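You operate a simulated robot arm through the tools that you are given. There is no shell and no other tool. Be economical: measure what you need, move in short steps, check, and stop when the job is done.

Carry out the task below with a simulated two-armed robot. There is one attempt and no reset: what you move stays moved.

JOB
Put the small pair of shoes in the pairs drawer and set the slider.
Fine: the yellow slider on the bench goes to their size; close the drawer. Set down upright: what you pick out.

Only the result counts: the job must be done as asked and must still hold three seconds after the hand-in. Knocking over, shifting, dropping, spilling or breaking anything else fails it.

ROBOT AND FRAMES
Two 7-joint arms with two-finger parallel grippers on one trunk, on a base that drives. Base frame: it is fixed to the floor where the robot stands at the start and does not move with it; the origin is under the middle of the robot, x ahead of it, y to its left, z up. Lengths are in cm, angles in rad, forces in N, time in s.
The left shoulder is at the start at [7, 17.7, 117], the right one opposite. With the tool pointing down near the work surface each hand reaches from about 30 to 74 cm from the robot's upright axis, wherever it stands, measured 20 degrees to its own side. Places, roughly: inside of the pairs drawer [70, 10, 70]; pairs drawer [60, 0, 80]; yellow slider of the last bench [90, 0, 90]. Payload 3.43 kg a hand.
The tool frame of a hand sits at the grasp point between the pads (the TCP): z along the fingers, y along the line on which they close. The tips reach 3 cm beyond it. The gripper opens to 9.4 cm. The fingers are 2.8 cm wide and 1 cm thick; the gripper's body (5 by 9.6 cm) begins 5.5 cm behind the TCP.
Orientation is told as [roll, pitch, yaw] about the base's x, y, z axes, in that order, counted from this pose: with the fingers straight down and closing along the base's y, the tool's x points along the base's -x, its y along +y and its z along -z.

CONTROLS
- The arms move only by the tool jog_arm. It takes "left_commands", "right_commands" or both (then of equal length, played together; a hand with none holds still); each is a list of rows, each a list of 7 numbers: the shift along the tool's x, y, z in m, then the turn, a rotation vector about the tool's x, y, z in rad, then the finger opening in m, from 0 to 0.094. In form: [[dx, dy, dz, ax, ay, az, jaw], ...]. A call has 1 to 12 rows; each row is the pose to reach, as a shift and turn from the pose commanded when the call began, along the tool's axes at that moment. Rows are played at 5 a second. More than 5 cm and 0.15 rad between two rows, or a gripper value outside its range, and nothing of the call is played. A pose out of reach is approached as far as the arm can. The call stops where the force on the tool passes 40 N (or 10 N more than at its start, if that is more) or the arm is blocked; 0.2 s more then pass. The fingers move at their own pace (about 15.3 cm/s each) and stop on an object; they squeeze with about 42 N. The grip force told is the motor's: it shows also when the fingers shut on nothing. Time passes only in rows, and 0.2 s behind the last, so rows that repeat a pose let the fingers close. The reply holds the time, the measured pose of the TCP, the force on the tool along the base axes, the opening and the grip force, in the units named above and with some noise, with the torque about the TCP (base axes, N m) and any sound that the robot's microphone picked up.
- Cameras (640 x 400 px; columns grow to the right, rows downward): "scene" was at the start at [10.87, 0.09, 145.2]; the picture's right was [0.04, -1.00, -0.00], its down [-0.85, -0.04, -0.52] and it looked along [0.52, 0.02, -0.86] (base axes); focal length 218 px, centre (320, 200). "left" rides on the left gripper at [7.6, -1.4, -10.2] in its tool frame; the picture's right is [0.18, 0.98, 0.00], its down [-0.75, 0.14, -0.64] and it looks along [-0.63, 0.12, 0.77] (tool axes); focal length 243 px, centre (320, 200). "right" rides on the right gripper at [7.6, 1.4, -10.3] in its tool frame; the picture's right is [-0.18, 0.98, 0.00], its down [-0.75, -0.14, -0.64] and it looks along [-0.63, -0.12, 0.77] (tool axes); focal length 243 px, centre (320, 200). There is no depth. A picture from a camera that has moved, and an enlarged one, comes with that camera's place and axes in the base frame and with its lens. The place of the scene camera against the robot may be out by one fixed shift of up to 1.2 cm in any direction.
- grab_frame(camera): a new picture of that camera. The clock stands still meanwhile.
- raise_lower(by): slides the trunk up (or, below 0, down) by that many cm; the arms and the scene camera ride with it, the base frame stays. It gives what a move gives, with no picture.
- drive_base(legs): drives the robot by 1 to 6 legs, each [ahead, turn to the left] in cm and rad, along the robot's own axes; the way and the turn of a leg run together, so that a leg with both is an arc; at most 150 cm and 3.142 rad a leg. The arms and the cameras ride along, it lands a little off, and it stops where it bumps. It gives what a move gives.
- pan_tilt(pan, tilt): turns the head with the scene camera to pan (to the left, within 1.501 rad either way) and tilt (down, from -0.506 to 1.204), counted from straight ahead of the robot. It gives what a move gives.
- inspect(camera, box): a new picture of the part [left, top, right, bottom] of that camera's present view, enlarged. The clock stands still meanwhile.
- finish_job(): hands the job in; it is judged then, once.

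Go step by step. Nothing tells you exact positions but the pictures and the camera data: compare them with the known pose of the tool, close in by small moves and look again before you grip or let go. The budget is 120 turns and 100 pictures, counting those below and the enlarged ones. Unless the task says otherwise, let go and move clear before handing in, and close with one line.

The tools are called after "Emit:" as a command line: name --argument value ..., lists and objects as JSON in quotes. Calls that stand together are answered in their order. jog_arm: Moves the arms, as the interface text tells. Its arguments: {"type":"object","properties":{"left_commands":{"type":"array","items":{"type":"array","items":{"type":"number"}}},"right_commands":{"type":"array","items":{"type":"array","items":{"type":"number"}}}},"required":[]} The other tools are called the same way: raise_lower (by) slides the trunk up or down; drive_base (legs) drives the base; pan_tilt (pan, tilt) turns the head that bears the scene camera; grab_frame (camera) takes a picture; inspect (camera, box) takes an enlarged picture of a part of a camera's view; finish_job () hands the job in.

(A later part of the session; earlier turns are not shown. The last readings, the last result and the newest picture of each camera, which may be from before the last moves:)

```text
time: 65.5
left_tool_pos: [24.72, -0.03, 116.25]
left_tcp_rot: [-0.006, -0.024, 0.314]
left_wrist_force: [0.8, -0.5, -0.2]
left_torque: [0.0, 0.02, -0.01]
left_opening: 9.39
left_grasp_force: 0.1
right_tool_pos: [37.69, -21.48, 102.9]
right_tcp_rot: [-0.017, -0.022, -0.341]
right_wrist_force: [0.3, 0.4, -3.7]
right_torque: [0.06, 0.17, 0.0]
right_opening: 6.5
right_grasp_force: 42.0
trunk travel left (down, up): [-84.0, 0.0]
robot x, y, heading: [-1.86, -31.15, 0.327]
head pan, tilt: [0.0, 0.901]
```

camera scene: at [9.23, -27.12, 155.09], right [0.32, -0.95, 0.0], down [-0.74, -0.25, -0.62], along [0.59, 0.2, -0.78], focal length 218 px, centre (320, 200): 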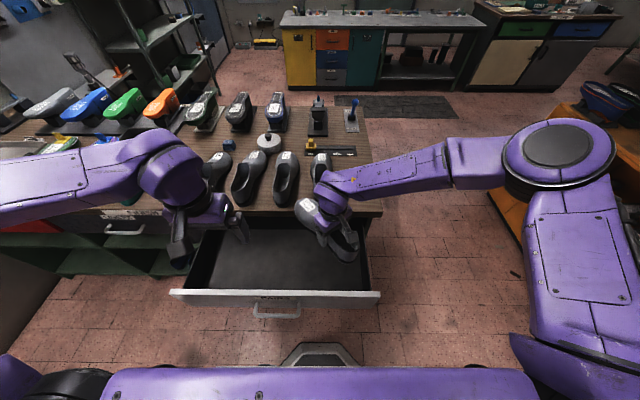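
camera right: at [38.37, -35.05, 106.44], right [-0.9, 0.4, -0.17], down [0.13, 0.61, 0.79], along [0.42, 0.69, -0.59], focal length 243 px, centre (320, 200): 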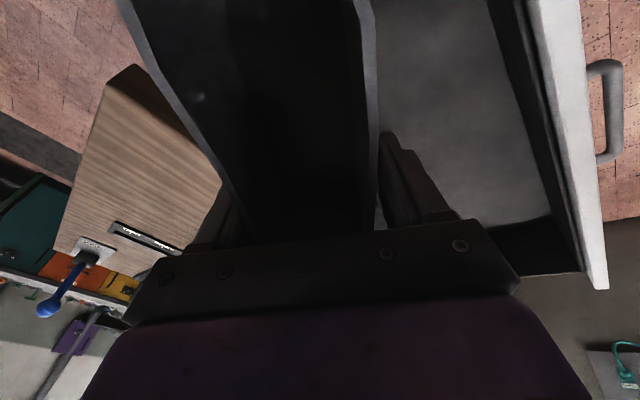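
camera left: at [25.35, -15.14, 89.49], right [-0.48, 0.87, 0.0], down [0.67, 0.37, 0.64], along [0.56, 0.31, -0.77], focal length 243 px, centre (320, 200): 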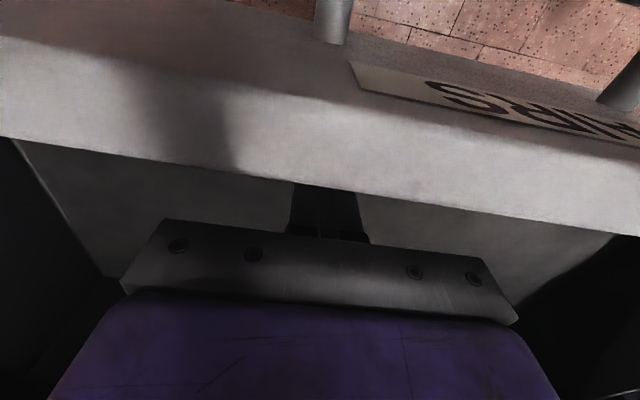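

No limit this way. I continue to fully crosswise, toe right.

Emit:
jog_arm --right_commands '[[0, 0, 0, 0, 0, 0.14, 0.03], [0, 0, 0, 0, 0, 0.28, 0.03], [0, 0, 0, 0, 0, 0.42, 0.03], [0, 0, 0, 0, 0, 0.56, 0.03], [0, 0, 0, 0, 0, 0.7, 0.03], [0, 0, 0, 0, 0, 0.83, 0.03], [0, 0, 0, 0, 0, 0.917, 0.03]]'

Emit:
grab_frame --camera "scene"

Emit:
grab_frame --camera "right"

```text
time: 67.1
left_tool_pos: [24.84, 0.06, 116.19]
left_tcp_rot: [-0.006, -0.023, 0.314]
left_wrist_force: [-0.7, 0.0, 0.0]
left_torque: [0.01, 0.01, -0.01]
left_opening: 9.42
left_grasp_force: 0.0
right_tool_pos: [37.67, -21.39, 102.95]
right_tcp_rot: [0.007, -0.027, -1.258]
right_wrist_force: [-0.2, -0.6, -2.3]
right_torque: [0.11, 0.02, -0.02]
right_opening: 6.51
right_grasp_force: 41.9
trunk travel left (down, up): [-84.0, 0.0]
robot x, y, heading: [-1.45, -31.1, 0.324]
head pan, tilt: [0.0, 0.901]
```

```text
35 pictures are left
camera scene: at [9.19, -27.26, 155.1], right [0.32, -0.95, 0.0], down [-0.74, -0.25, -0.62], along [0.59, 0.2, -0.78], focal length 218 px, centre (320, 200)
```

scene: 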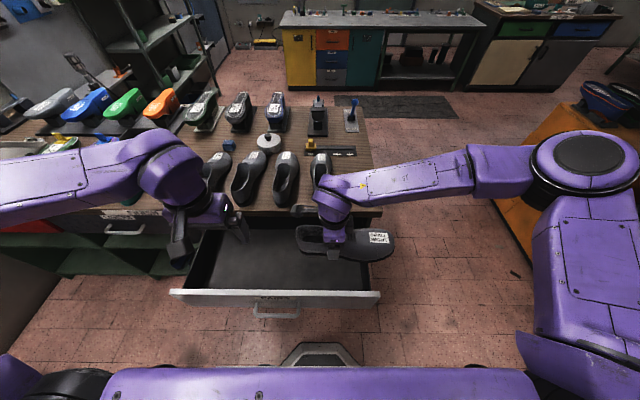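

```text
34 pictures are left
camera right: at [36.39, -13.5, 113.04], right [0.99, 0.13, 0.01], down [0.09, -0.75, 0.66], along [0.09, -0.65, -0.75], focal length 243 px, centre (320, 200)
```

right: 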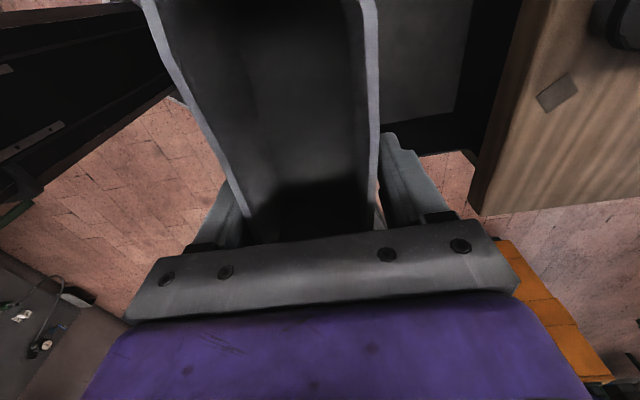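

Crosswise works. I check the right drawer wall position closely before choosing where to lower.

Emit:
inspect --camera "right" --box '[340, 20, 540, 220]'

Emit:
inspect --camera "scene" --box '[160, 190, 420, 330]'

```text
2.00 times, centred on (440, 120) of right
camera zoom: at [36.39, -13.5, 113.04], right [0.99, 0.13, 0.01], down [0.09, -0.75, 0.66], along [0.09, -0.65, -0.75], focal length 485 px, centre (80, 360)
```

zoom: 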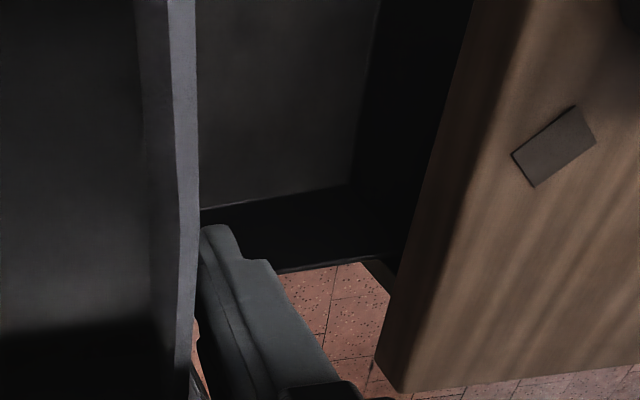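

```text
2.46 times, centred on (290, 260) of scene
camera zoom: at [9.19, -27.26, 155.1], right [0.32, -0.95, 0.0], down [-0.74, -0.25, -0.62], along [0.59, 0.2, -0.78], focal length 537 px, centre (394, 52)
```

zoom: 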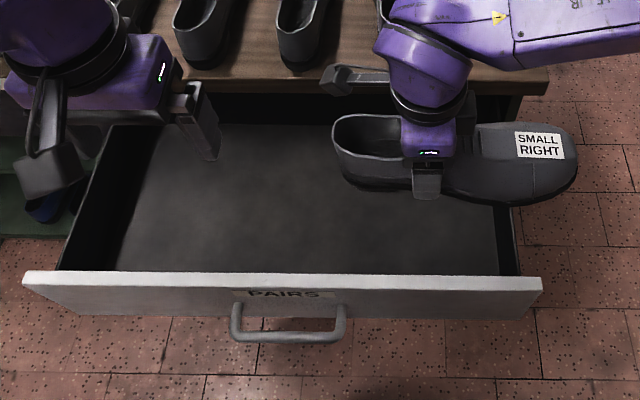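

Inner walls are at about m=-43.7 and +13.6 in the bench frame; the shoe extends 19 cm ahead and 9.5 cm behind the grip. I move it to the placing spot (front row, toe right) and shift the left hand aside.

Emit:
jog_arm --right_commands '[[0.02, 0.001, 0, 0, 0.014, 0, 0.03], [0.045, 0.002, 0, 0, 0.027, 0, 0.03], [0.07, 0.004, 0, 0, 0.027, 0, 0.03], [0.094, 0.005, 0, 0, 0.027, 0, 0.03], [0.094, 0.005, 0.03, 0, 0.027, 0, 0.03], [0.094, 0.005, 0.06, 0, 0.027, 0, 0.03], [0.094, 0.005, 0.09, 0, 0.027, 0, 0.03]]' --left_commands '[[0, 0.04, 0, 0, 0, 0, 0.094], [0, 0.08, 0, 0, 0, 0, 0.094], [0, 0.11, 0, 0, 0, 0, 0.094], [0, 0.11, 0, 0, 0, 0, 0.094], [0, 0.11, 0, 0, 0, 0, 0.094], [0, 0.11, 0, 0, 0, 0, 0.094], [0, 0.11, 0, 0, 0, 0, 0.094]]'

Emit:
inspect --camera "scene" --box '[160, 190, 420, 330]'

Emit:
grab_frame --camera "right"

```text
time: 68.7
left_tool_pos: [22.08, 9.36, 115.94]
left_tcp_rot: [-0.008, -0.023, 0.314]
left_wrist_force: [0.3, -0.8, -0.5]
left_torque: [-0.01, 0.04, 0.02]
left_opening: 9.35
left_grasp_force: 0.1
left hand out of reach, approached as far as the arm can: row 3, 4, 5, 6, 7
right_tool_pos: [35.37, -12.54, 93.66]
right_tcp_rot: [0.007, 0.0, -1.254]
right_wrist_force: [-0.2, 0.2, -2.7]
right_torque: [0.16, 0.04, -0.01]
right_opening: 6.51
right_grasp_force: 41.7
trunk travel left (down, up): [-84.0, 0.0]
robot x, y, heading: [-1.78, -31.16, 0.319]
head pan, tilt: [0.0, 0.901]
```

```text
2.46 times, centred on (290, 260) of scene
camera zoom: at [9.21, -27.18, 155.1], right [0.32, -0.95, 0.0], down [-0.74, -0.25, -0.62], along [0.59, 0.2, -0.78], focal length 537 px, centre (394, 52)
```

zoom: 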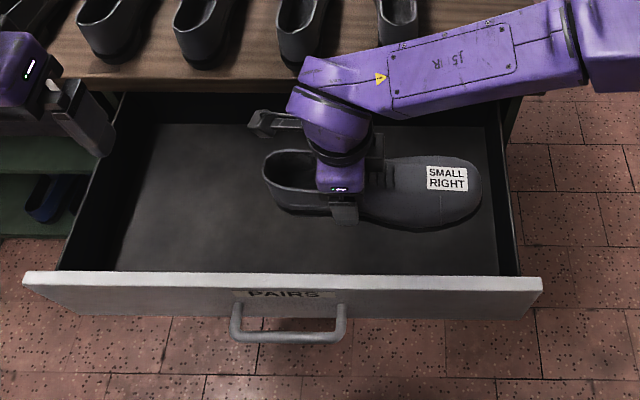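

```text
30 pictures are left
camera right: at [34.15, -4.89, 103.93], right [0.99, 0.13, 0.01], down [0.1, -0.76, 0.64], along [0.09, -0.63, -0.77], focal length 243 px, centre (320, 200)
```

right: 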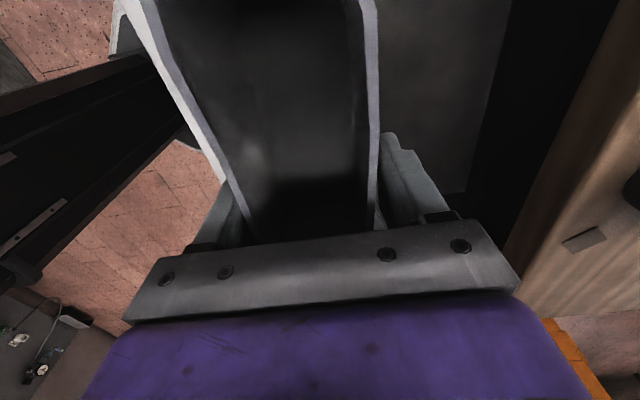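

The shoe is inside the drawer outline. I lower it, slowing near the floor.

Emit:
jog_arm --right_commands '[[0, 0, 0.025, 0, 0, 0, 0.03], [0, 0, 0.05, 0, 0, 0, 0.03], [0, 0, 0.075, 0, 0, 0, 0.03], [0, 0, 0.095, 0, 0, 0, 0.03], [0, 0, 0.11, 0, 0, 0, 0.03], [0, 0, 0.12, 0, 0, 0, 0.03], [0, 0, 0.13, 0, 0, 0, 0.03]]'

Emit:
inspect --camera "scene" --box '[160, 190, 420, 330]'

```text
time: 70.3
left_tool_pos: [22.1, 9.39, 115.9]
left_tcp_rot: [-0.007, -0.022, 0.313]
left_wrist_force: [-0.3, 0.4, 0.6]
left_torque: [0.02, 0.0, 0.01]
left_opening: 9.37
left_grasp_force: 0.1
right_tool_pos: [35.54, -12.46, 80.64]
right_tcp_rot: [0.006, -0.001, -1.255]
right_wrist_force: [-0.4, 0.2, -2.7]
right_torque: [0.14, 0.06, 0.01]
right_opening: 6.5
right_grasp_force: 41.7
trunk travel left (down, up): [-84.0, 0.0]
robot x, y, heading: [-1.67, -31.03, 0.327]
head pan, tilt: [0.0, 0.901]
```

```text
2.46 times, centred on (290, 260) of scene
camera zoom: at [9.21, -27.23, 155.1], right [0.32, -0.95, 0.0], down [-0.74, -0.25, -0.62], along [0.59, 0.2, -0.78], focal length 537 px, centre (394, 52)
```

zoom: 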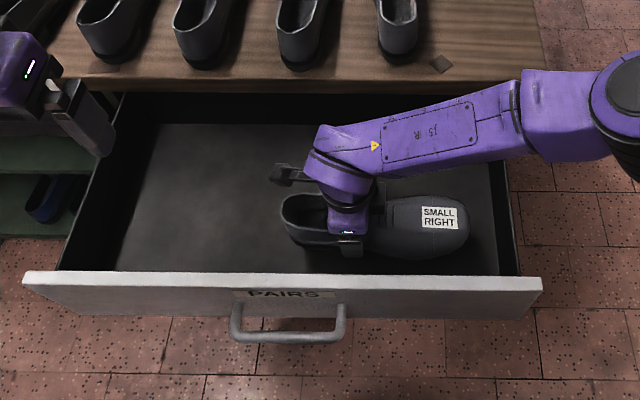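

Emit:
jog_arm --right_commands '[[0, 0, 0.005, 0, 0, 0, 0.03], [0, 0, 0.01, 0, 0, 0, 0.03], [0, 0, 0.014, 0, 0, 0, 0.03], [0, 0, 0.018, 0, 0, 0, 0.03]]'

```text
time: 71.3
left_tool_pos: [22.17, 9.26, 115.94]
left_tcp_rot: [-0.008, -0.021, 0.314]
left_wrist_force: [0.4, 0.8, -0.1]
left_torque: [-0.02, 0.01, 0.02]
left_opening: 9.4
left_grasp_force: 0.1
right_tool_pos: [35.35, -12.41, 78.91]
right_tcp_rot: [0.007, 0.001, -1.256]
right_wrist_force: [-0.5, 0.3, -3.4]
right_torque: [0.12, 0.03, 0.0]
right_opening: 6.51
right_grasp_force: 42.2
trunk travel left (down, up): [-84.0, 0.0]
robot x, y, heading: [-1.83, -31.31, 0.33]
head pan, tilt: [0.0, 0.901]
```

Emit:
jog_arm --right_commands '[[0, 0, 0.004, 0, 0, 0, 0.03], [0, 0, 0.008, 0, 0, 0, 0.03], [0, 0, 0.012, 0, 0, 0, 0.03], [0, 0, 0.016, 0, 0, 0, 0.03]]'

```text
time: 72.3
left_tool_pos: [21.99, 9.38, 115.79]
left_tcp_rot: [-0.007, -0.022, 0.316]
left_wrist_force: [-0.2, 0.6, -0.4]
left_torque: [0.0, 0.0, 0.0]
left_opening: 9.42
left_grasp_force: 0.1
right_tool_pos: [35.39, -12.32, 77.26]
right_tcp_rot: [0.007, 0.0, -1.255]
right_wrist_force: [0.1, 0.1, -3.3]
right_torque: [0.14, 0.08, -0.03]
right_opening: 6.5
right_grasp_force: 41.8
trunk travel left (down, up): [-84.0, 0.0]
robot x, y, heading: [-2.02, -31.01, 0.328]
head pan, tilt: [0.0, 0.901]
```

I keep lowering in small steps; the floor should be close to z≈70.

Emit:
jog_arm --right_commands '[[0, 0, 0.003, 0, 0, 0, 0.03], [0, 0, 0.006, 0, 0, 0, 0.03], [0, 0, 0.009, 0, 0, 0, 0.03], [0, 0, 0.012, 0, 0, 0, 0.03]]'

Emit:
inspect --camera "scene" --box '[240, 230, 400, 330]'

```text
time: 73.3
left_tool_pos: [21.88, 9.05, 116.19]
left_tcp_rot: [-0.005, -0.027, 0.315]
left_wrist_force: [-0.9, -0.4, -0.8]
left_torque: [0.01, 0.03, 0.01]
left_opening: 9.37
left_grasp_force: 0.0
right_tool_pos: [35.49, -12.56, 76.46]
right_tcp_rot: [0.012, 0.003, -1.257]
right_wrist_force: [6.7, -4.6, 28.9]
right_torque: [-0.14, 0.86, 0.18]
right_opening: 6.52
right_grasp_force: 42.0
trunk travel left (down, up): [-84.0, 0.0]
robot x, y, heading: [-1.98, -30.92, 0.324]
head pan, tilt: [0.0, 0.901]
```

```text
4.00 times, centred on (320, 280) of scene
camera zoom: at [8.88, -27.47, 155.17], right [0.32, -0.95, 0.0], down [-0.74, -0.25, -0.62], along [0.59, 0.2, -0.78], focal length 873 px, centre (320, -120)
```

zoom: 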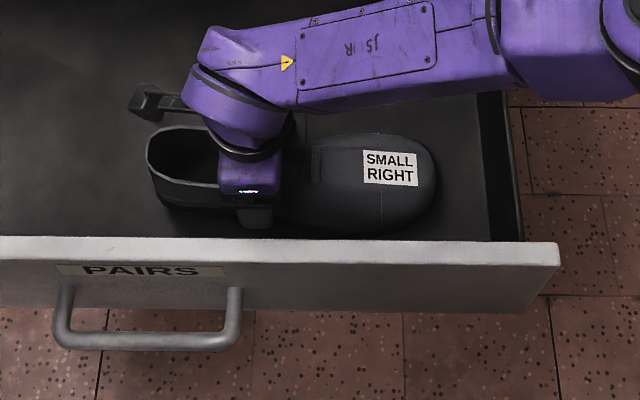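

Floor contact at TCP z≈76.5. I relieve the load, open, and lift straight up.

Emit:
jog_arm --right_commands '[[0, 0, -0.003, 0, 0, 0, 0.03], [0, 0, -0.003, 0, 0, 0, 0.07], [0, 0, -0.003, 0, 0, 0, 0.085], [0, 0, -0.003, 0, 0, 0, 0.085], [0, 0, -0.02, 0, 0, 0, 0.085], [0, 0, -0.05, 0, 0, 0, 0.085], [0, 0, -0.09, 0, 0, 0, 0.085], [0, 0, -0.13, 0, 0, 0, 0.085], [0, 0, -0.17, 0, 0, 0, 0.085], [0, 0, -0.21, 0, 0, 0, 0.085], [0, 0, -0.25, 0, 0, 0, 0.085], [0, 0, -0.29, 0, 0, 0, 0.085]]'

Emit:
grab_frame --camera "scene"

```text
time: 75.9
left_tool_pos: [22.05, 9.34, 116.02]
left_tcp_rot: [-0.004, -0.025, 0.314]
left_wrist_force: [0.1, 0.1, -0.6]
left_torque: [-0.01, -0.03, -0.01]
left_opening: 9.4
left_grasp_force: 0.0
right_tool_pos: [35.0, -12.75, 105.29]
right_tcp_rot: [0.008, 0.002, -1.255]
right_wrist_force: [-0.3, -0.9, 0.2]
right_torque: [-0.03, -0.03, -0.02]
right_opening: 8.51
right_grasp_force: 0.1
trunk travel left (down, up): [-84.0, 0.0]
robot x, y, heading: [-1.51, -31.03, 0.326]
head pan, tilt: [0.0, 0.901]
```

```text
27 pictures are left
camera scene: at [9.07, -27.27, 155.1], right [0.32, -0.95, 0.0], down [-0.74, -0.25, -0.62], along [0.59, 0.2, -0.78], focal length 218 px, centre (320, 200)
```

scene: 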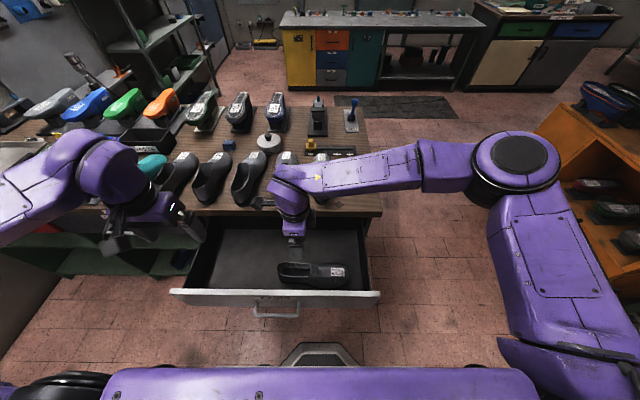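

The right shoe stands upright in the drawer. For the left shoe I use the right hand again: turn it back to face forward, then drive in slightly turned left.

Emit:
jog_arm --right_commands '[[0, 0, 0, 0, 0, -0.142, 0.094], [0, 0, 0, 0, 0, -0.284, 0.094], [0, 0, 0, 0, 0, -0.427, 0.094], [0, 0, 0, 0, 0, -0.569, 0.094], [0, 0, 0, 0, 0, -0.711, 0.094], [0, 0, 0, 0, 0, -0.854, 0.094], [0, 0, 0, 0, 0, -0.996, 0.094], [0, 0, 0, 0, 0, -1.138, 0.094], [0, 0, 0, 0, 0, -1.281, 0.094], [0, 0, 0, 0, 0, -1.423, 0.094], [0, 0, 0, 0, 0, -1.565, 0.094]]'

Emit:
drive_base --legs '[[9, 0.1]]'

Emit:
grab_frame --camera "right"

```text
time: 78.3
left_tool_pos: [22.15, 9.25, 115.88]
left_tcp_rot: [-0.004, -0.025, 0.315]
left_wrist_force: [-0.1, 0.7, 0.2]
left_torque: [-0.02, 0.02, -0.01]
left_opening: 9.41
left_grasp_force: 0.1
right_tool_pos: [35.3, -12.59, 105.15]
right_tcp_rot: [-0.002, -0.009, 0.313]
right_wrist_force: [0.0, 0.0, -0.4]
right_torque: [-0.01, -0.02, 0.02]
right_opening: 9.39
right_grasp_force: 0.0
trunk travel left (down, up): [-84.0, 0.0]
robot x, y, heading: [-1.37, -31.26, 0.323]
head pan, tilt: [0.0, 0.901]
```

```text
time: 79.4
left_tool_pos: [25.92, 14.6, 116.08]
left_tcp_rot: [-0.005, -0.029, 0.416]
left_wrist_force: [-0.8, -0.6, 0.0]
left_torque: [0.0, -0.03, -0.02]
left_opening: 9.39
left_grasp_force: 0.0
right_tool_pos: [41.2, -5.8, 105.31]
right_tcp_rot: [0.0, -0.01, 0.412]
right_wrist_force: [0.3, 0.6, 0.1]
right_torque: [0.04, 0.0, -0.01]
right_opening: 9.4
right_grasp_force: 0.1
trunk travel left (down, up): [-84.0, 0.0]
robot x, y, heading: [6.35, -27.93, 0.425]
head pan, tilt: [0.0, 0.901]
```

```text
26 pictures are left
camera right: at [33.43, -7.67, 115.53], right [-0.22, 0.97, 0.0], down [0.74, 0.17, 0.65], along [0.63, 0.15, -0.76], focal length 243 px, centre (320, 200)
```

right: 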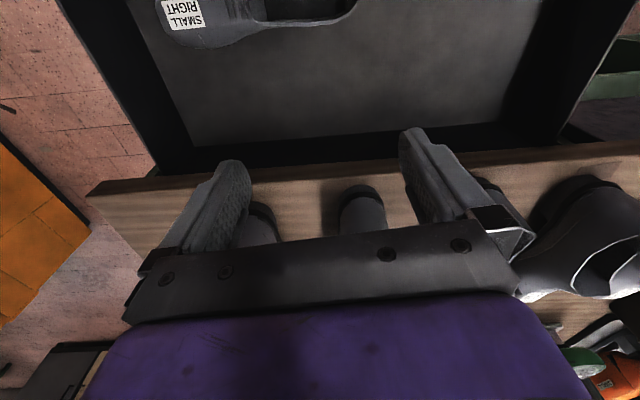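

The left small shoe's heel is ahead and 12 cm to the right of the hand (image left). I shift over it and look again.

Emit:
jog_arm --right_commands '[[-0.02, -0.029, 0, 0, 0, 0.025, 0.094], [-0.05, -0.058, 0, 0, 0, 0.05, 0.094], [-0.08, -0.087, 0, 0, 0, 0.075, 0.094], [-0.11, -0.115, 0, 0, 0, 0.1, 0.094], [-0.15, -0.115, 0, 0, 0, 0.1, 0.094]]'

Emit:
grab_frame --camera "right"

```text
time: 80.6
left_tool_pos: [26.22, 14.85, 115.78]
left_tcp_rot: [-0.007, -0.025, 0.417]
left_wrist_force: [1.0, 0.5, 0.2]
left_torque: [-0.02, 0.0, -0.03]
left_opening: 9.41
left_grasp_force: 0.1
right_tool_pos: [59.9, -10.03, 104.99]
right_tcp_rot: [0.0, -0.006, 0.312]
right_wrist_force: [-0.6, 0.4, 0.5]
right_torque: [-0.03, 0.04, 0.0]
right_opening: 9.4
right_grasp_force: 0.1
trunk travel left (down, up): [-84.0, 0.0]
robot x, y, heading: [6.62, -27.96, 0.429]
head pan, tilt: [0.0, 0.901]
```

```text
25 pictures are left
camera right: at [52.04, -11.02, 115.3], right [-0.13, 0.99, 0.0], down [0.76, 0.1, 0.65], along [0.64, 0.08, -0.76], focal length 243 px, centre (320, 200)
```

right: 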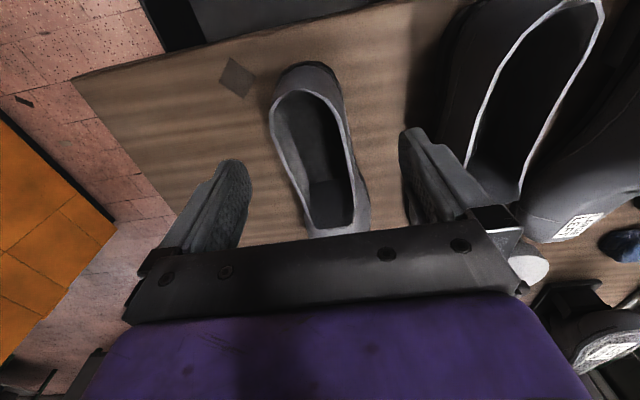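

Collar found: from 3 cm behind to 13 cm ahead of the hand, 1 cm to the right. I move over the grip point, staying just above the rim.

Emit:
jog_arm --right_commands '[[-0.02, -0.004, 0.01, 0, 0, 0.02, 0.094], [-0.04, -0.008, 0.02, 0, 0, 0.045, 0.094], [-0.06, -0.0105, 0.03, 0, 0, 0.045, 0.094], [-0.07, -0.0105, 0.035, 0, 0, 0.045, 0.094]]'

Emit:
grab_frame --camera "right"

```text
time: 81.6
left_tool_pos: [26.29, 14.82, 115.88]
left_tcp_rot: [-0.004, -0.025, 0.415]
left_wrist_force: [-0.7, 0.6, 0.6]
left_torque: [0.0, -0.03, 0.02]
left_opening: 9.41
left_grasp_force: 0.1
right_tool_pos: [67.01, -9.03, 101.6]
right_tcp_rot: [0.002, -0.005, 0.266]
right_wrist_force: [0.2, 0.2, -0.1]
right_torque: [-0.02, 0.02, -0.01]
right_opening: 9.38
right_grasp_force: 0.1
trunk travel left (down, up): [-84.0, 0.0]
robot x, y, heading: [6.48, -27.6, 0.425]
head pan, tilt: [0.0, 0.901]
```

```text
24 pictures are left
camera right: at [59.03, -9.74, 111.85], right [-0.08, 1.0, 0.0], down [0.76, 0.06, 0.65], along [0.64, 0.06, -0.76], focal length 243 px, centre (320, 200)
```

right: 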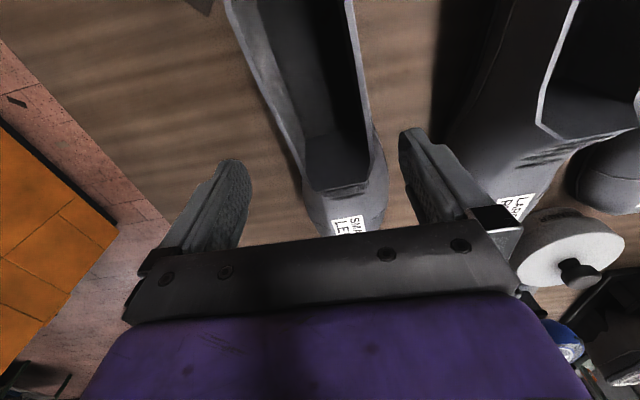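

Nearly centred. Small correction, then descend to z≈95 and check before closing.

Emit:
jog_arm --right_commands '[[0, 0.003, 0.015, 0, 0, -0.025, 0.094], [0, 0.003, 0.035, 0, 0, -0.025, 0.094], [0, 0.003, 0.055, 0, 0, -0.025, 0.094], [0, 0.003, 0.066, 0, 0, -0.025, 0.094]]'

Emit:
grab_frame --camera "right"

```text
time: 82.6
left_tool_pos: [26.14, 14.91, 116.01]
left_tcp_rot: [-0.008, -0.025, 0.414]
left_wrist_force: [0.1, -0.2, -0.7]
left_torque: [0.01, 0.0, -0.03]
left_opening: 9.4
left_grasp_force: 0.1
right_tool_pos: [66.94, -8.57, 95.04]
right_tcp_rot: [0.0, -0.009, 0.292]
right_wrist_force: [-0.4, 0.3, -0.1]
right_torque: [-0.03, 0.0, 0.01]
right_opening: 9.42
right_grasp_force: 0.0
trunk travel left (down, up): [-84.0, 0.0]
robot x, y, heading: [6.68, -27.62, 0.428]
head pan, tilt: [0.0, 0.901]
```

```text
23 pictures are left
camera right: at [59.0, -9.55, 105.27], right [-0.11, 0.99, 0.0], down [0.76, 0.08, 0.65], along [0.64, 0.07, -0.76], focal length 243 px, centre (320, 200)
```

right: 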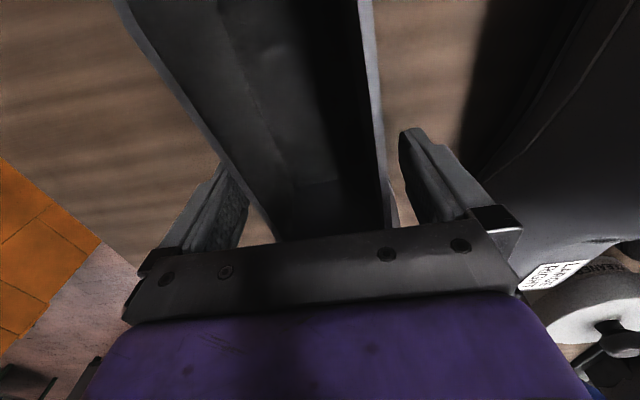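

Centred with no contact. I close, then lift 7 cm.

Emit:
jog_arm --right_commands '[[0, 0, 0, 0, 0, 0, 0.05], [0, 0, 0, 0, 0, 0, 0.03], [0, 0, 0, 0, 0, 0, 0.03], [0, 0, 0, 0, 0, 0, 0.03], [0, 0, -0.01, 0, 0, 0, 0.03], [0, 0, -0.025, 0, 0, 0, 0.03], [0, 0, -0.045, 0, 0, 0, 0.03], [0, 0, -0.06, 0, 0, 0, 0.03]]'

Emit:
grab_frame --camera "scene"

```text
time: 84.4
left_tool_pos: [26.19, 14.92, 115.96]
left_tcp_rot: [-0.005, -0.025, 0.415]
left_wrist_force: [-0.2, -0.1, -0.8]
left_torque: [0.01, -0.02, 0.02]
left_opening: 9.42
left_grasp_force: 0.0
right_tool_pos: [66.88, -8.86, 101.14]
right_tcp_rot: [0.002, -0.005, 0.291]
right_wrist_force: [-0.6, 0.0, -3.8]
right_torque: [-0.05, 0.08, 0.01]
right_opening: 6.78
right_grasp_force: 41.7
trunk travel left (down, up): [-84.0, 0.0]
robot x, y, heading: [6.03, -27.47, 0.424]
head pan, tilt: [0.0, 0.901]
```

```text
22 pictures are left
camera scene: at [17.02, -22.79, 155.09], right [0.41, -0.91, 0.0], down [-0.71, -0.33, -0.62], along [0.56, 0.26, -0.78], focal length 218 px, centre (320, 200)
```

scene: 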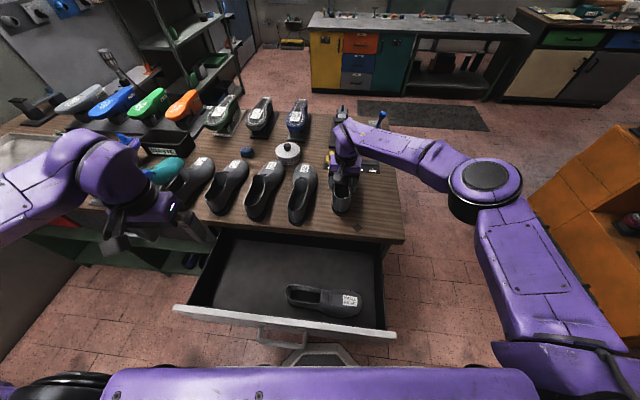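

Left shoe is up and level. I drive the reverse arc back, then draw the hand back over the drawer.

Emit:
drive_base --legs '[[-9, -0.1]]'

Emit:
jog_arm --right_commands '[[0.03, 0.01, 0, 0, 0, 0, 0.03], [0.06, 0.02, 0, 0, 0, 0, 0.03], [0.09, 0.03, -0.01, 0, 0, 0, 0.03], [0.12, 0.04, -0.02, 0, 0, 0, 0.03], [0.15, 0.05, -0.02, 0, 0, 0, 0.03], [0.18, 0.06, -0.02, 0, 0, 0, 0.03], [0.21, 0.07, -0.02, 0, 0, 0, 0.03]]'

Emit:
grab_frame --camera "scene"

```text
time: 85.5
left_tool_pos: [22.18, 9.35, 115.78]
left_tcp_rot: [-0.006, -0.02, 0.314]
left_wrist_force: [-0.9, -0.2, -0.5]
left_torque: [-0.01, 0.03, -0.02]
left_opening: 9.44
left_grasp_force: 0.0
right_tool_pos: [60.14, -18.16, 101.03]
right_tcp_rot: [0.002, -0.004, 0.189]
right_wrist_force: [-0.2, -0.2, -3.7]
right_torque: [0.01, 0.08, 0.03]
right_opening: 6.79
right_grasp_force: 42.0
trunk travel left (down, up): [-84.0, 0.0]
robot x, y, heading: [-1.89, -31.46, 0.326]
head pan, tilt: [0.0, 0.901]
```

```text
time: 87.1
left_tool_pos: [21.94, 9.38, 115.86]
left_tcp_rot: [-0.006, -0.025, 0.314]
left_wrist_force: [0.6, 0.7, -1.1]
left_torque: [0.02, -0.01, 0.0]
left_opening: 9.39
left_grasp_force: 0.1
right_tool_pos: [38.43, -15.42, 103.01]
right_tcp_rot: [0.002, -0.008, 0.19]
right_wrist_force: [0.4, 0.4, -3.3]
right_torque: [-0.05, 0.14, -0.01]
right_opening: 6.51
right_grasp_force: 41.7
trunk travel left (down, up): [-84.0, 0.0]
robot x, y, heading: [-1.94, -31.21, 0.329]
head pan, tilt: [0.0, 0.901]
```

```text
21 pictures are left
camera scene: at [9.06, -27.22, 155.1], right [0.32, -0.95, 0.0], down [-0.74, -0.25, -0.62], along [0.59, 0.2, -0.78], focal length 218 px, centre (320, 200)
```

scene: 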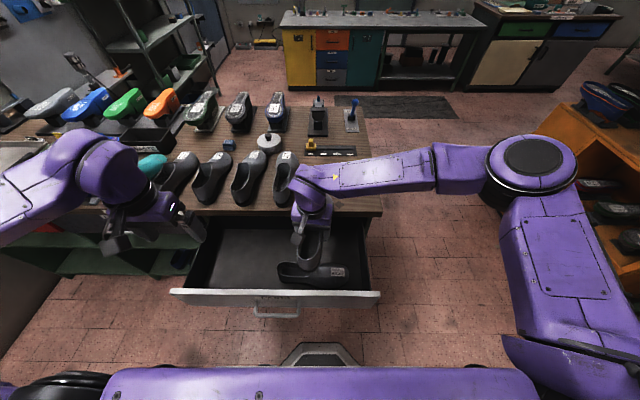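

I rotate clockwise to crosswise and move to the back row of the drawer, behind the first shoe, still high.

Emit:
jog_arm --right_commands '[[0, 0, 0, 0, 0, 0.14, 0.03], [0, 0, 0, 0, 0, 0.28, 0.03], [0, 0, 0, 0, 0, 0.42, 0.03], [0, 0, 0, 0, 0, 0.56, 0.03], [0, 0, 0, 0, 0, 0.7, 0.03], [0, 0, 0, 0, 0, 0.84, 0.03], [-0.014, 0.014, 0, 0, 0, 0.98, 0.03], [-0.028, 0.029, 0, 0, 0, 1.12, 0.03], [-0.041, 0.043, 0, 0, 0, 1.25, 0.03], [-0.055, 0.058, 0, 0, 0, 1.36, 0.03], [-0.069, 0.072, 0, 0, 0, 1.448, 0.03], [-0.082, 0.086, 0, 0, 0, 1.448, 0.03]]'

Emit:
inspect --camera "scene" --box '[160, 190, 420, 330]'

Emit:
grab_frame --camera "right"

```text
time: 89.7
left_tool_pos: [21.99, 9.38, 115.9]
left_tcp_rot: [-0.006, -0.021, 0.315]
left_wrist_force: [-0.4, 0.1, -0.3]
left_torque: [0.0, 0.03, -0.02]
left_opening: 9.4
left_grasp_force: 0.2
right_tool_pos: [44.44, -5.4, 102.98]
right_tcp_rot: [0.005, 0.001, -1.259]
right_wrist_force: [-0.6, -0.6, -3.4]
right_torque: [0.08, 0.06, -0.02]
right_opening: 6.55
right_grasp_force: 42.0
trunk travel left (down, up): [-84.0, 0.0]
robot x, y, heading: [-2.38, -31.29, 0.326]
head pan, tilt: [0.0, 0.901]
```

```text
2.46 times, centred on (290, 260) of scene
camera zoom: at [9.16, -27.16, 155.09], right [0.32, -0.95, 0.0], down [-0.74, -0.25, -0.62], along [0.59, 0.2, -0.78], focal length 537 px, centre (394, 52)
```

zoom: 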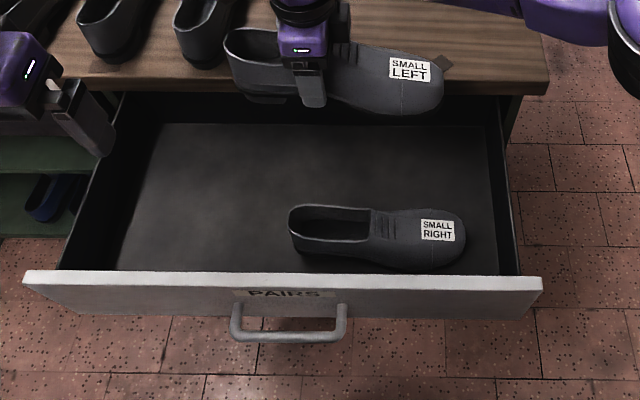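

```text
19 pictures are left
camera right: at [43.3, 2.29, 113.37], right [0.99, 0.13, 0.01], down [0.09, -0.76, 0.64], along [0.09, -0.64, -0.77], focal length 243 px, centre (320, 200)
```

right: 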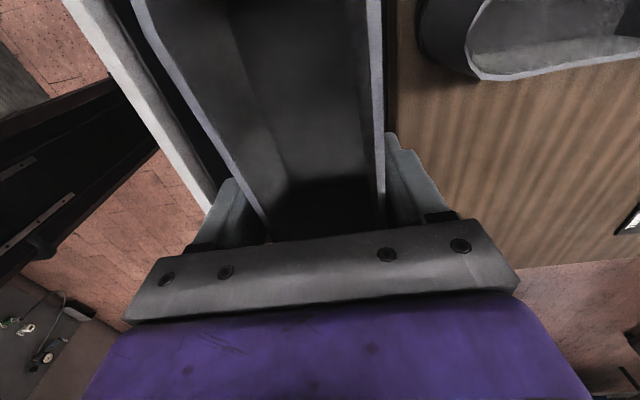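

The spot is good, with about 2 cm to the bench edge and 1.5 cm to the other shoe. I nudge 5 mm toward the front and lower.

Emit:
jog_arm --right_commands '[[0, -0.005, 0.03, 0, 0, 0, 0.03], [0, -0.005, 0.06, 0, 0, 0, 0.03], [0, -0.005, 0.09, 0, 0, 0, 0.03], [0, -0.005, 0.12, 0, 0, 0, 0.03], [0, -0.005, 0.15, 0, 0, 0, 0.03], [0, -0.005, 0.175, 0, 0, 0, 0.03], [0, -0.005, 0.2, 0, 0, 0, 0.03], [0, -0.005, 0.22, 0, 0, 0, 0.03], [0, -0.005, 0.235, 0, 0, 0, 0.03], [0, -0.005, 0.248, 0, 0, 0, 0.03]]'

Emit:
inspect --camera "scene" --box '[160, 190, 420, 330]'

```text
time: 91.9
left_tool_pos: [22.26, 9.12, 115.87]
left_tcp_rot: [-0.007, -0.023, 0.315]
left_wrist_force: [0.2, 0.0, -0.5]
left_torque: [0.01, 0.02, 0.0]
left_opening: 9.38
left_grasp_force: 0.1
right_tool_pos: [43.89, -6.78, 78.6]
right_tcp_rot: [0.006, 0.002, -1.257]
right_wrist_force: [-1.7, 0.7, -3.1]
right_torque: [0.14, 0.05, 0.0]
right_opening: 6.53
right_grasp_force: 41.6
right hand out of reach, approached as far as the arm can: row 10
trunk travel left (down, up): [-84.0, 0.0]
robot x, y, heading: [-1.69, -31.09, 0.325]
head pan, tilt: [0.0, 0.901]
```

```text
2.46 times, centred on (290, 260) of scene
camera zoom: at [9.26, -27.38, 155.09], right [0.32, -0.95, 0.0], down [-0.74, -0.25, -0.62], along [0.59, 0.2, -0.78], focal length 537 px, centre (394, 52)
```

zoom: 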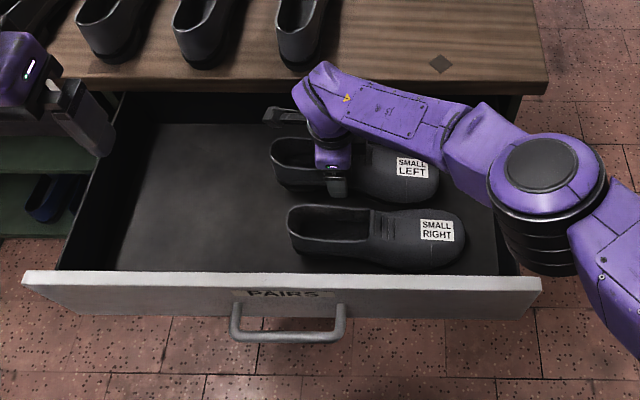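

The arm can't go lower, so I use the trunk for the last 2 cm.

Emit:
raise_lower --by -1.6

```text
time: 92.5
left_tool_pos: [22.23, 9.34, 114.16]
left_tcp_rot: [-0.005, -0.022, 0.314]
left_wrist_force: [0.3, 0.6, -1.0]
left_torque: [0.0, 0.01, -0.02]
left_opening: 9.4
left_grasp_force: 0.1
right_tool_pos: [43.98, -6.7, 76.93]
right_tcp_rot: [0.005, 0.002, -1.258]
right_wrist_force: [0.0, 1.3, -3.5]
right_torque: [0.13, 0.04, 0.02]
right_opening: 6.51
right_grasp_force: 42.6
trunk travel left (down, up): [-82.4, 1.6]
robot x, y, heading: [-1.76, -30.8, 0.327]
head pan, tilt: [0.0, 0.901]
```

Emit:
raise_lower --by -0.3

```text
time: 93.0
left_tool_pos: [21.98, 9.26, 114.2]
left_tcp_rot: [-0.005, -0.025, 0.315]
left_wrist_force: [0.4, -0.2, -0.6]
left_torque: [0.0, -0.02, 0.03]
left_opening: 9.39
left_grasp_force: 0.1
right_tool_pos: [43.95, -6.68, 76.86]
right_tcp_rot: [0.006, -0.001, -1.257]
right_wrist_force: [0.1, 0.2, 11.5]
right_torque: [-1.48, 0.19, -0.02]
right_opening: 6.52
right_grasp_force: 41.9
trunk travel left (down, up): [-82.1, 1.9]
robot x, y, heading: [-1.86, -31.0, 0.328]
head pan, tilt: [0.0, 0.901]
```

Contact with the floor (11 N). I open and lift straight up.

Emit:
jog_arm --right_commands '[[0, 0, 0, 0, 0, 0, 0.07], [0, 0, 0, 0, 0, 0, 0.085], [0, 0, 0, 0, 0, 0, 0.085], [0, 0, -0.015, 0, 0, 0, 0.085], [0, 0, -0.045, 0, 0, 0, 0.085], [0, 0, -0.085, 0, 0, 0, 0.085], [0, 0, -0.125, 0, 0, 0, 0.085], [0, 0, -0.165, 0, 0, 0, 0.085], [0, 0, -0.205, 0, 0, 0, 0.085], [0, 0, -0.245, 0, 0, 0, 0.085], [0, 0, -0.285, 0, 0, 0, 0.085]]'

Emit:
grab_frame --camera "scene"

Emit:
inspect --camera "scene" --box '[160, 190, 420, 330]'

```text
time: 95.4
left_tool_pos: [21.94, 9.15, 113.97]
left_tcp_rot: [-0.007, -0.025, 0.315]
left_wrist_force: [0.0, -0.6, 0.2]
left_torque: [0.01, -0.02, 0.03]
left_opening: 9.37
left_grasp_force: 0.1
right_tool_pos: [43.55, -6.85, 105.35]
right_tcp_rot: [0.007, -0.001, -1.258]
right_wrist_force: [-0.9, 0.0, -0.2]
right_torque: [-0.03, 0.01, 0.04]
right_opening: 8.47
right_grasp_force: 0.1
trunk travel left (down, up): [-82.1, 1.9]
robot x, y, heading: [-1.96, -30.86, 0.327]
head pan, tilt: [0.0, 0.901]
```

```text
17 pictures are left
camera scene: at [9.01, -27.31, 153.2], right [0.32, -0.95, 0.0], down [-0.74, -0.25, -0.62], along [0.59, 0.2, -0.78], focal length 218 px, centre (320, 200)
```

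scene: 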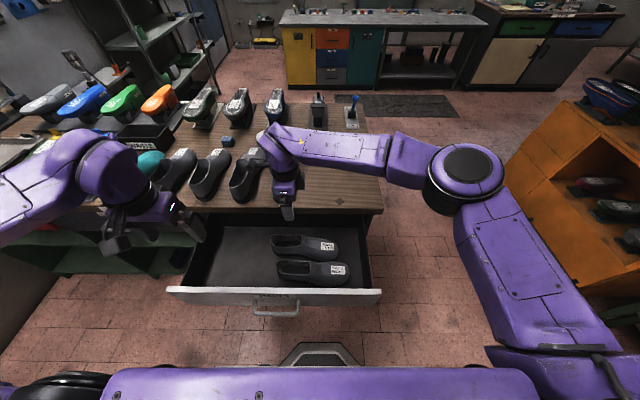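

```text
2.46 times, centred on (290, 260) of scene
camera zoom: at [9.01, -27.31, 153.2], right [0.32, -0.95, 0.0], down [-0.74, -0.25, -0.62], along [0.59, 0.2, -0.78], focal length 537 px, centre (394, 52)
```

zoom: 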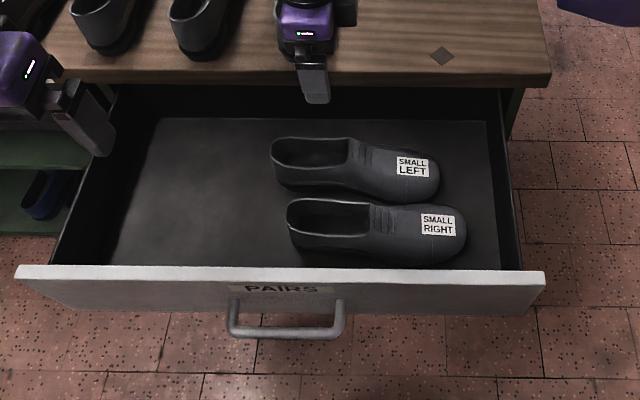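

Both shoes stand upright side by side in the drawer. To close it, I turn the right hand back, then drive back so the left hand can get in front of the handle and push.

Emit:
jog_arm --right_commands '[[0, 0, 0, 0, 0, -0.143, 0.0], [0, 0, 0, 0, 0, -0.286, 0.0], [0, 0, 0, 0, 0, -0.428, 0.0], [0, 0, 0, 0, 0, -0.571, 0.0], [0, 0, 0, 0, 0, -0.714, 0.0], [0, 0, 0, 0, 0, -0.857, 0.0], [0, 0, 0, 0, 0, -1.0, 0.0], [0, 0, 0, 0, 0, -1.142, 0.0], [0, 0, 0, 0, 0, -1.285, 0.0], [0, 0, 0, 0, 0, -1.428, 0.0], [0, 0, 0, 0, 0, -1.571, 0.0]]' --left_commands '[[0, 0, 0, 0, 0, 0, 0.0], [0, 0, 0, 0, 0, 0, 0.0], [0, 0, 0, 0, 0, 0, 0.0], [0, 0, 0, 0, 0, 0, 0.0], [0, 0, 0, 0, 0, 0, 0.0], [0, 0, 0, 0, 0, 0, 0.0], [0, 0, 0, 0, 0, 0, 0.0], [0, 0, 0, 0, 0, 0, 0.0], [0, 0, 0, 0, 0, 0, 0.0], [0, 0, 0, 0, 0, 0, 0.0], [0, 0, 0, 0, 0, 0, 0.0]]'

Emit:
drive_base --legs '[[-15, 0]]'

```text
time: 97.8
left_tool_pos: [22.18, 9.33, 114.02]
left_tcp_rot: [-0.005, -0.024, 0.314]
left_wrist_force: [0.4, -0.1, -0.7]
left_torque: [0.01, 0.02, 0.01]
left_opening: 0.0
left_grasp_force: 33.0
right_tool_pos: [43.82, -6.72, 105.2]
right_tcp_rot: [0.002, -0.006, 0.315]
right_wrist_force: [0.8, 0.1, -0.7]
right_torque: [0.0, -0.02, 0.01]
right_opening: 0.0
right_grasp_force: 33.3
trunk travel left (down, up): [-82.1, 1.9]
robot x, y, heading: [-1.74, -31.56, 0.329]
head pan, tilt: [0.0, 0.901]
```

```text
time: 99.2
left_tool_pos: [8.12, 4.56, 113.81]
left_tcp_rot: [-0.006, -0.023, 0.312]
left_wrist_force: [0.2, 0.1, 0.8]
left_torque: [0.01, -0.01, -0.03]
left_opening: 0.0
left_grasp_force: 33.2
right_tool_pos: [29.87, -11.51, 105.11]
right_tcp_rot: [0.0, -0.005, 0.314]
right_wrist_force: [0.0, 0.1, 0.2]
right_torque: [0.01, 0.05, 0.03]
right_opening: 0.0
right_grasp_force: 32.8
trunk travel left (down, up): [-82.1, 1.9]
robot x, y, heading: [-15.99, -35.94, 0.322]
head pan, tilt: [0.0, 0.901]
```

Emit:
jog_arm --left_commands '[[-0.005, -0.035, 0.02, 0, 0, 0, 0], [-0.01, -0.07, 0.04, 0, 0, 0, 0], [-0.015, -0.105, 0.06, 0, 0, 0, 0], [-0.02, -0.14, 0.08, 0, 0, 0, 0], [-0.03, -0.164, 0.11, 0, 0, 0, 0], [-0.035, -0.164, 0.155, 0, 0, 0, 0], [-0.035, -0.164, 0.2, 0, 0, 0, 0], [-0.035, -0.164, 0.245, 0, 0, 0, 0], [-0.035, -0.164, 0.29, 0, 0, 0, 0]]' --right_commands '[[0, -0.03, 0, 0, 0, 0, 0], [0, -0.06, 0, 0, 0, 0, 0], [0, -0.09, 0, 0, 0, 0, 0], [0, -0.12, 0, 0, 0, 0, 0], [0, -0.12, 0, 0, 0, 0, 0], [0, -0.12, 0, 0, 0, 0, 0], [0, -0.12, 0, 0, 0, 0, 0], [0, -0.12, 0, 0, 0, 0, 0], [0, -0.12, 0, 0, 0, 0, 0]]'

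Emit:
grab_frame --camera "scene"

Emit:
grab_frame --camera "left"

```text
time: 101.2
left_tool_pos: [17.07, -9.83, 85.52]
left_tcp_rot: [-0.008, -0.024, 0.313]
left_wrist_force: [0.2, -0.1, 0.4]
left_torque: [-0.01, 0.0, -0.02]
left_opening: 0.0
left_grasp_force: 32.6
right_tool_pos: [33.34, -23.02, 105.07]
right_tcp_rot: [-0.001, -0.004, 0.311]
right_wrist_force: [-0.1, 0.2, -0.3]
right_torque: [-0.03, 0.0, 0.01]
right_opening: 0.0
right_grasp_force: 32.7
trunk travel left (down, up): [-82.1, 1.9]
robot x, y, heading: [-15.97, -36.1, 0.328]
head pan, tilt: [0.0, 0.901]
```

```text
15 pictures are left
camera scene: at [-4.99, -32.02, 153.2], right [0.32, -0.95, 0.0], down [-0.74, -0.25, -0.62], along [0.59, 0.2, -0.78], focal length 218 px, centre (320, 200)
```

scene: 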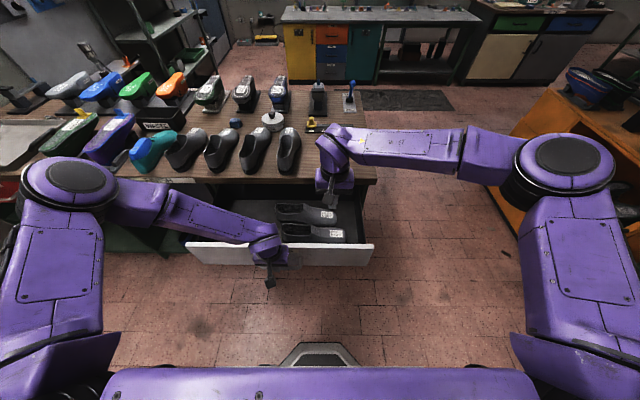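

```text
14 pictures are left
camera left: at [9.97, -13.56, 95.66], right [-0.48, 0.88, -0.01], down [0.66, 0.37, 0.66], along [0.58, 0.31, -0.75], focal length 243 px, centre (320, 200)
```

left: 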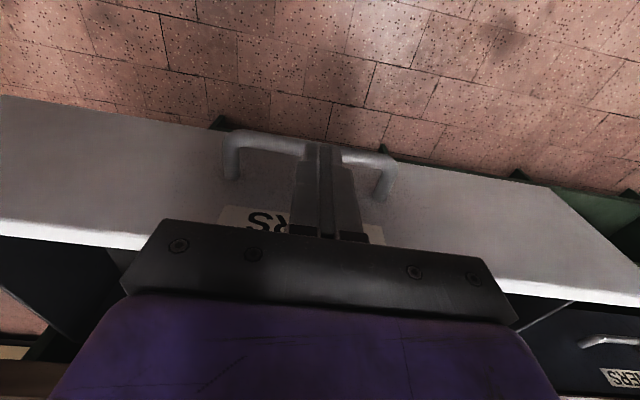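

The fingers are above and just in front of the bar. I back off 2 cm, lower to bar height, then push forward.

Emit:
jog_arm --left_commands '[[0.02, 0, 0, 0, 0.02, 0, 0], [0.025, 0, 0.03, 0, 0.02, 0, 0], [0.025, 0, 0.055, 0, 0.02, 0, 0], [0.025, 0, 0.075, 0, 0.02, 0, 0]]'

Emit:
grab_frame --camera "left"

```text
time: 102.2
left_tool_pos: [14.81, -10.71, 77.61]
left_tcp_rot: [-0.005, -0.002, 0.313]
left_wrist_force: [-1.2, 0.0, -0.8]
left_torque: [-0.08, 0.03, -0.02]
left_opening: 0.0
left_grasp_force: 32.4
right_tool_pos: [33.25, -23.01, 105.06]
right_tcp_rot: [0.0, -0.007, 0.311]
right_wrist_force: [0.6, 0.3, 0.0]
right_torque: [0.02, -0.02, -0.01]
right_opening: 0.01
right_grasp_force: 33.0
trunk travel left (down, up): [-82.1, 1.9]
robot x, y, heading: [-15.69, -35.93, 0.328]
head pan, tilt: [0.0, 0.901]
```

```text
13 pictures are left
camera left: at [7.98, -14.32, 87.95], right [-0.48, 0.88, -0.01], down [0.67, 0.37, 0.64], along [0.57, 0.3, -0.76], focal length 243 px, centre (320, 200)
```

left: 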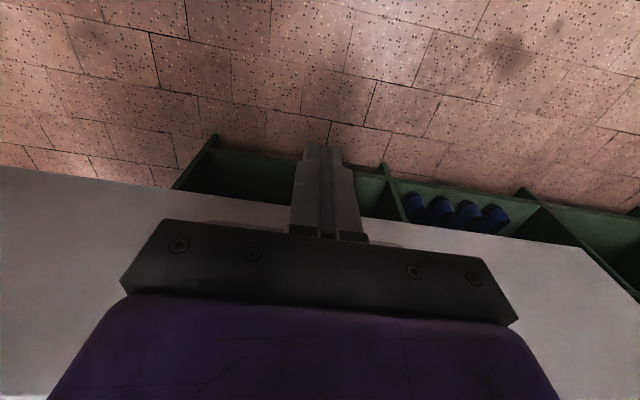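

Now a slow push forward, 1.5 cm per step.

Emit:
jog_arm --left_commands '[[-0.015, 0, 0, 0, 0, 0, 0], [-0.03, 0, 0, 0, 0, 0, 0], [-0.045, 0, 0, 0, 0, 0, 0], [-0.06, 0, 0, 0, 0, 0, 0], [-0.075, 0, 0, 0, 0, 0, 0], [-0.09, 0, 0, 0, 0, 0, 0], [-0.105, 0, 0, 0, 0, 0, 0], [-0.12, 0, 0, 0, 0, 0, 0], [-0.135, 0, 0, 0, 0, 0, 0], [-0.15, 0, 0, 0, 0, 0, 0], [-0.165, 0, 0, 0, 0, 0, 0], [-0.18, 0, 0, 0, 0, 0, 0]]'

Emit:
grab_frame --camera "scene"

```text
time: 104.8
left_tool_pos: [32.01, -5.18, 77.74]
left_tcp_rot: [-0.006, -0.004, 0.315]
left_wrist_force: [0.3, -0.1, 0.1]
left_torque: [0.02, 0.0, 0.0]
left_opening: 0.0
left_grasp_force: 33.5
right_tool_pos: [33.37, -22.99, 105.04]
right_tcp_rot: [0.003, -0.005, 0.313]
right_wrist_force: [1.2, -0.4, 0.0]
right_torque: [0.0, -0.01, 0.0]
right_opening: 0.0
right_grasp_force: 33.0
trunk travel left (down, up): [-82.1, 1.9]
robot x, y, heading: [-16.06, -36.05, 0.328]
head pan, tilt: [0.0, 0.901]
```

```text
12 pictures are left
camera scene: at [-4.97, -32.1, 153.19], right [0.32, -0.95, 0.0], down [-0.74, -0.25, -0.62], along [0.59, 0.2, -0.78], focal length 218 px, centre (320, 200)
```

scene: 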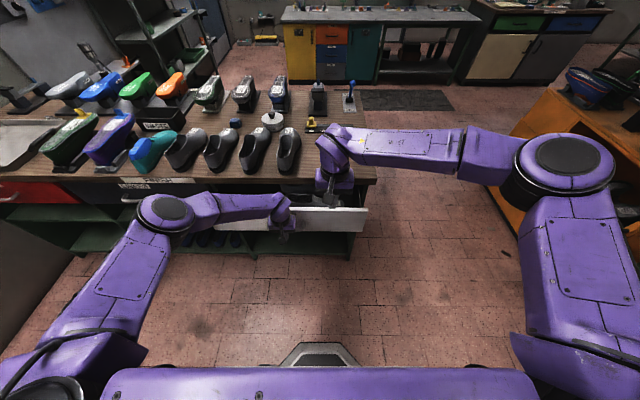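

Nearly half-way and moving freely. I drive forward 8 cm with the hand still pushing, then finish by arm.

Emit:
drive_base --legs '[[8, 0]]'

Emit:
jog_arm --left_commands '[[-0.012, 0, 0, 0, 0, 0, 0], [-0.024, 0, 0, 0, 0, 0, 0], [-0.036, 0, 0, 0, 0, 0, 0], [-0.046, 0, 0, 0, 0, 0, 0], [-0.054, 0, 0, 0, 0, 0, 0], [-0.06, 0, 0, 0, 0, 0, 0], [-0.066, 0, 0, 0, 0, 0, 0], [-0.07, 0, 0, 0, 0, 0, 0]]'

Emit:
grab_frame --camera "scene"

```text
time: 105.8
left_tool_pos: [38.76, -2.94, 78.29]
left_tcp_rot: [-0.005, -0.014, 0.313]
left_wrist_force: [-0.3, 0.8, 1.2]
left_torque: [0.05, -0.01, 0.0]
left_opening: 0.02
left_grasp_force: 32.7
right_tool_pos: [39.82, -20.91, 105.65]
right_tcp_rot: [0.003, -0.021, 0.311]
right_wrist_force: [-0.8, -0.3, 0.4]
right_torque: [-0.01, -0.05, 0.03]
right_opening: 0.02
right_grasp_force: 33.5
trunk travel left (down, up): [-82.1, 1.9]
robot x, y, heading: [-8.72, -33.53, 0.325]
head pan, tilt: [0.0, 0.901]
```

```text
time: 107.6
left_tool_pos: [45.17, -0.93, 77.91]
left_tcp_rot: [-0.007, -0.006, 0.312]
left_wrist_force: [0.3, 0.7, 0.4]
left_torque: [0.02, 0.0, 0.04]
left_opening: 0.02
left_grasp_force: 33.2
left hand out of reach, approached as far as the arm can: row 7, 8
right_tool_pos: [40.73, -20.59, 105.4]
right_tcp_rot: [0.001, -0.012, 0.31]
right_wrist_force: [-0.4, -0.9, 0.5]
right_torque: [-0.03, 0.01, 0.01]
right_opening: 0.0
right_grasp_force: 33.3
trunk travel left (down, up): [-82.1, 1.9]
robot x, y, heading: [-8.23, -33.84, 0.325]
head pan, tilt: [0.0, 0.901]
```

```text
11 pictures are left
camera scene: at [2.51, -29.59, 153.2], right [0.32, -0.95, 0.0], down [-0.74, -0.25, -0.62], along [0.59, 0.2, -0.78], focal length 218 px, centre (320, 200)
```

scene: 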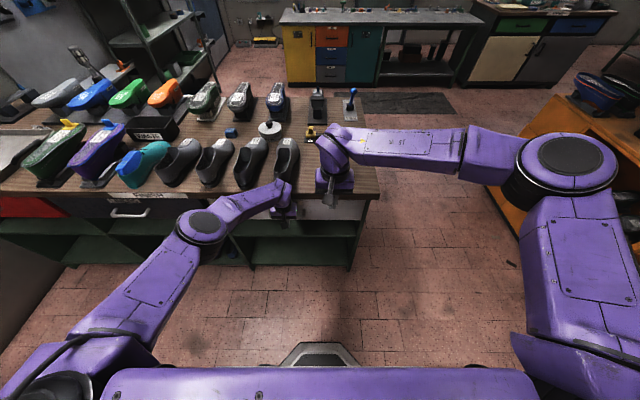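

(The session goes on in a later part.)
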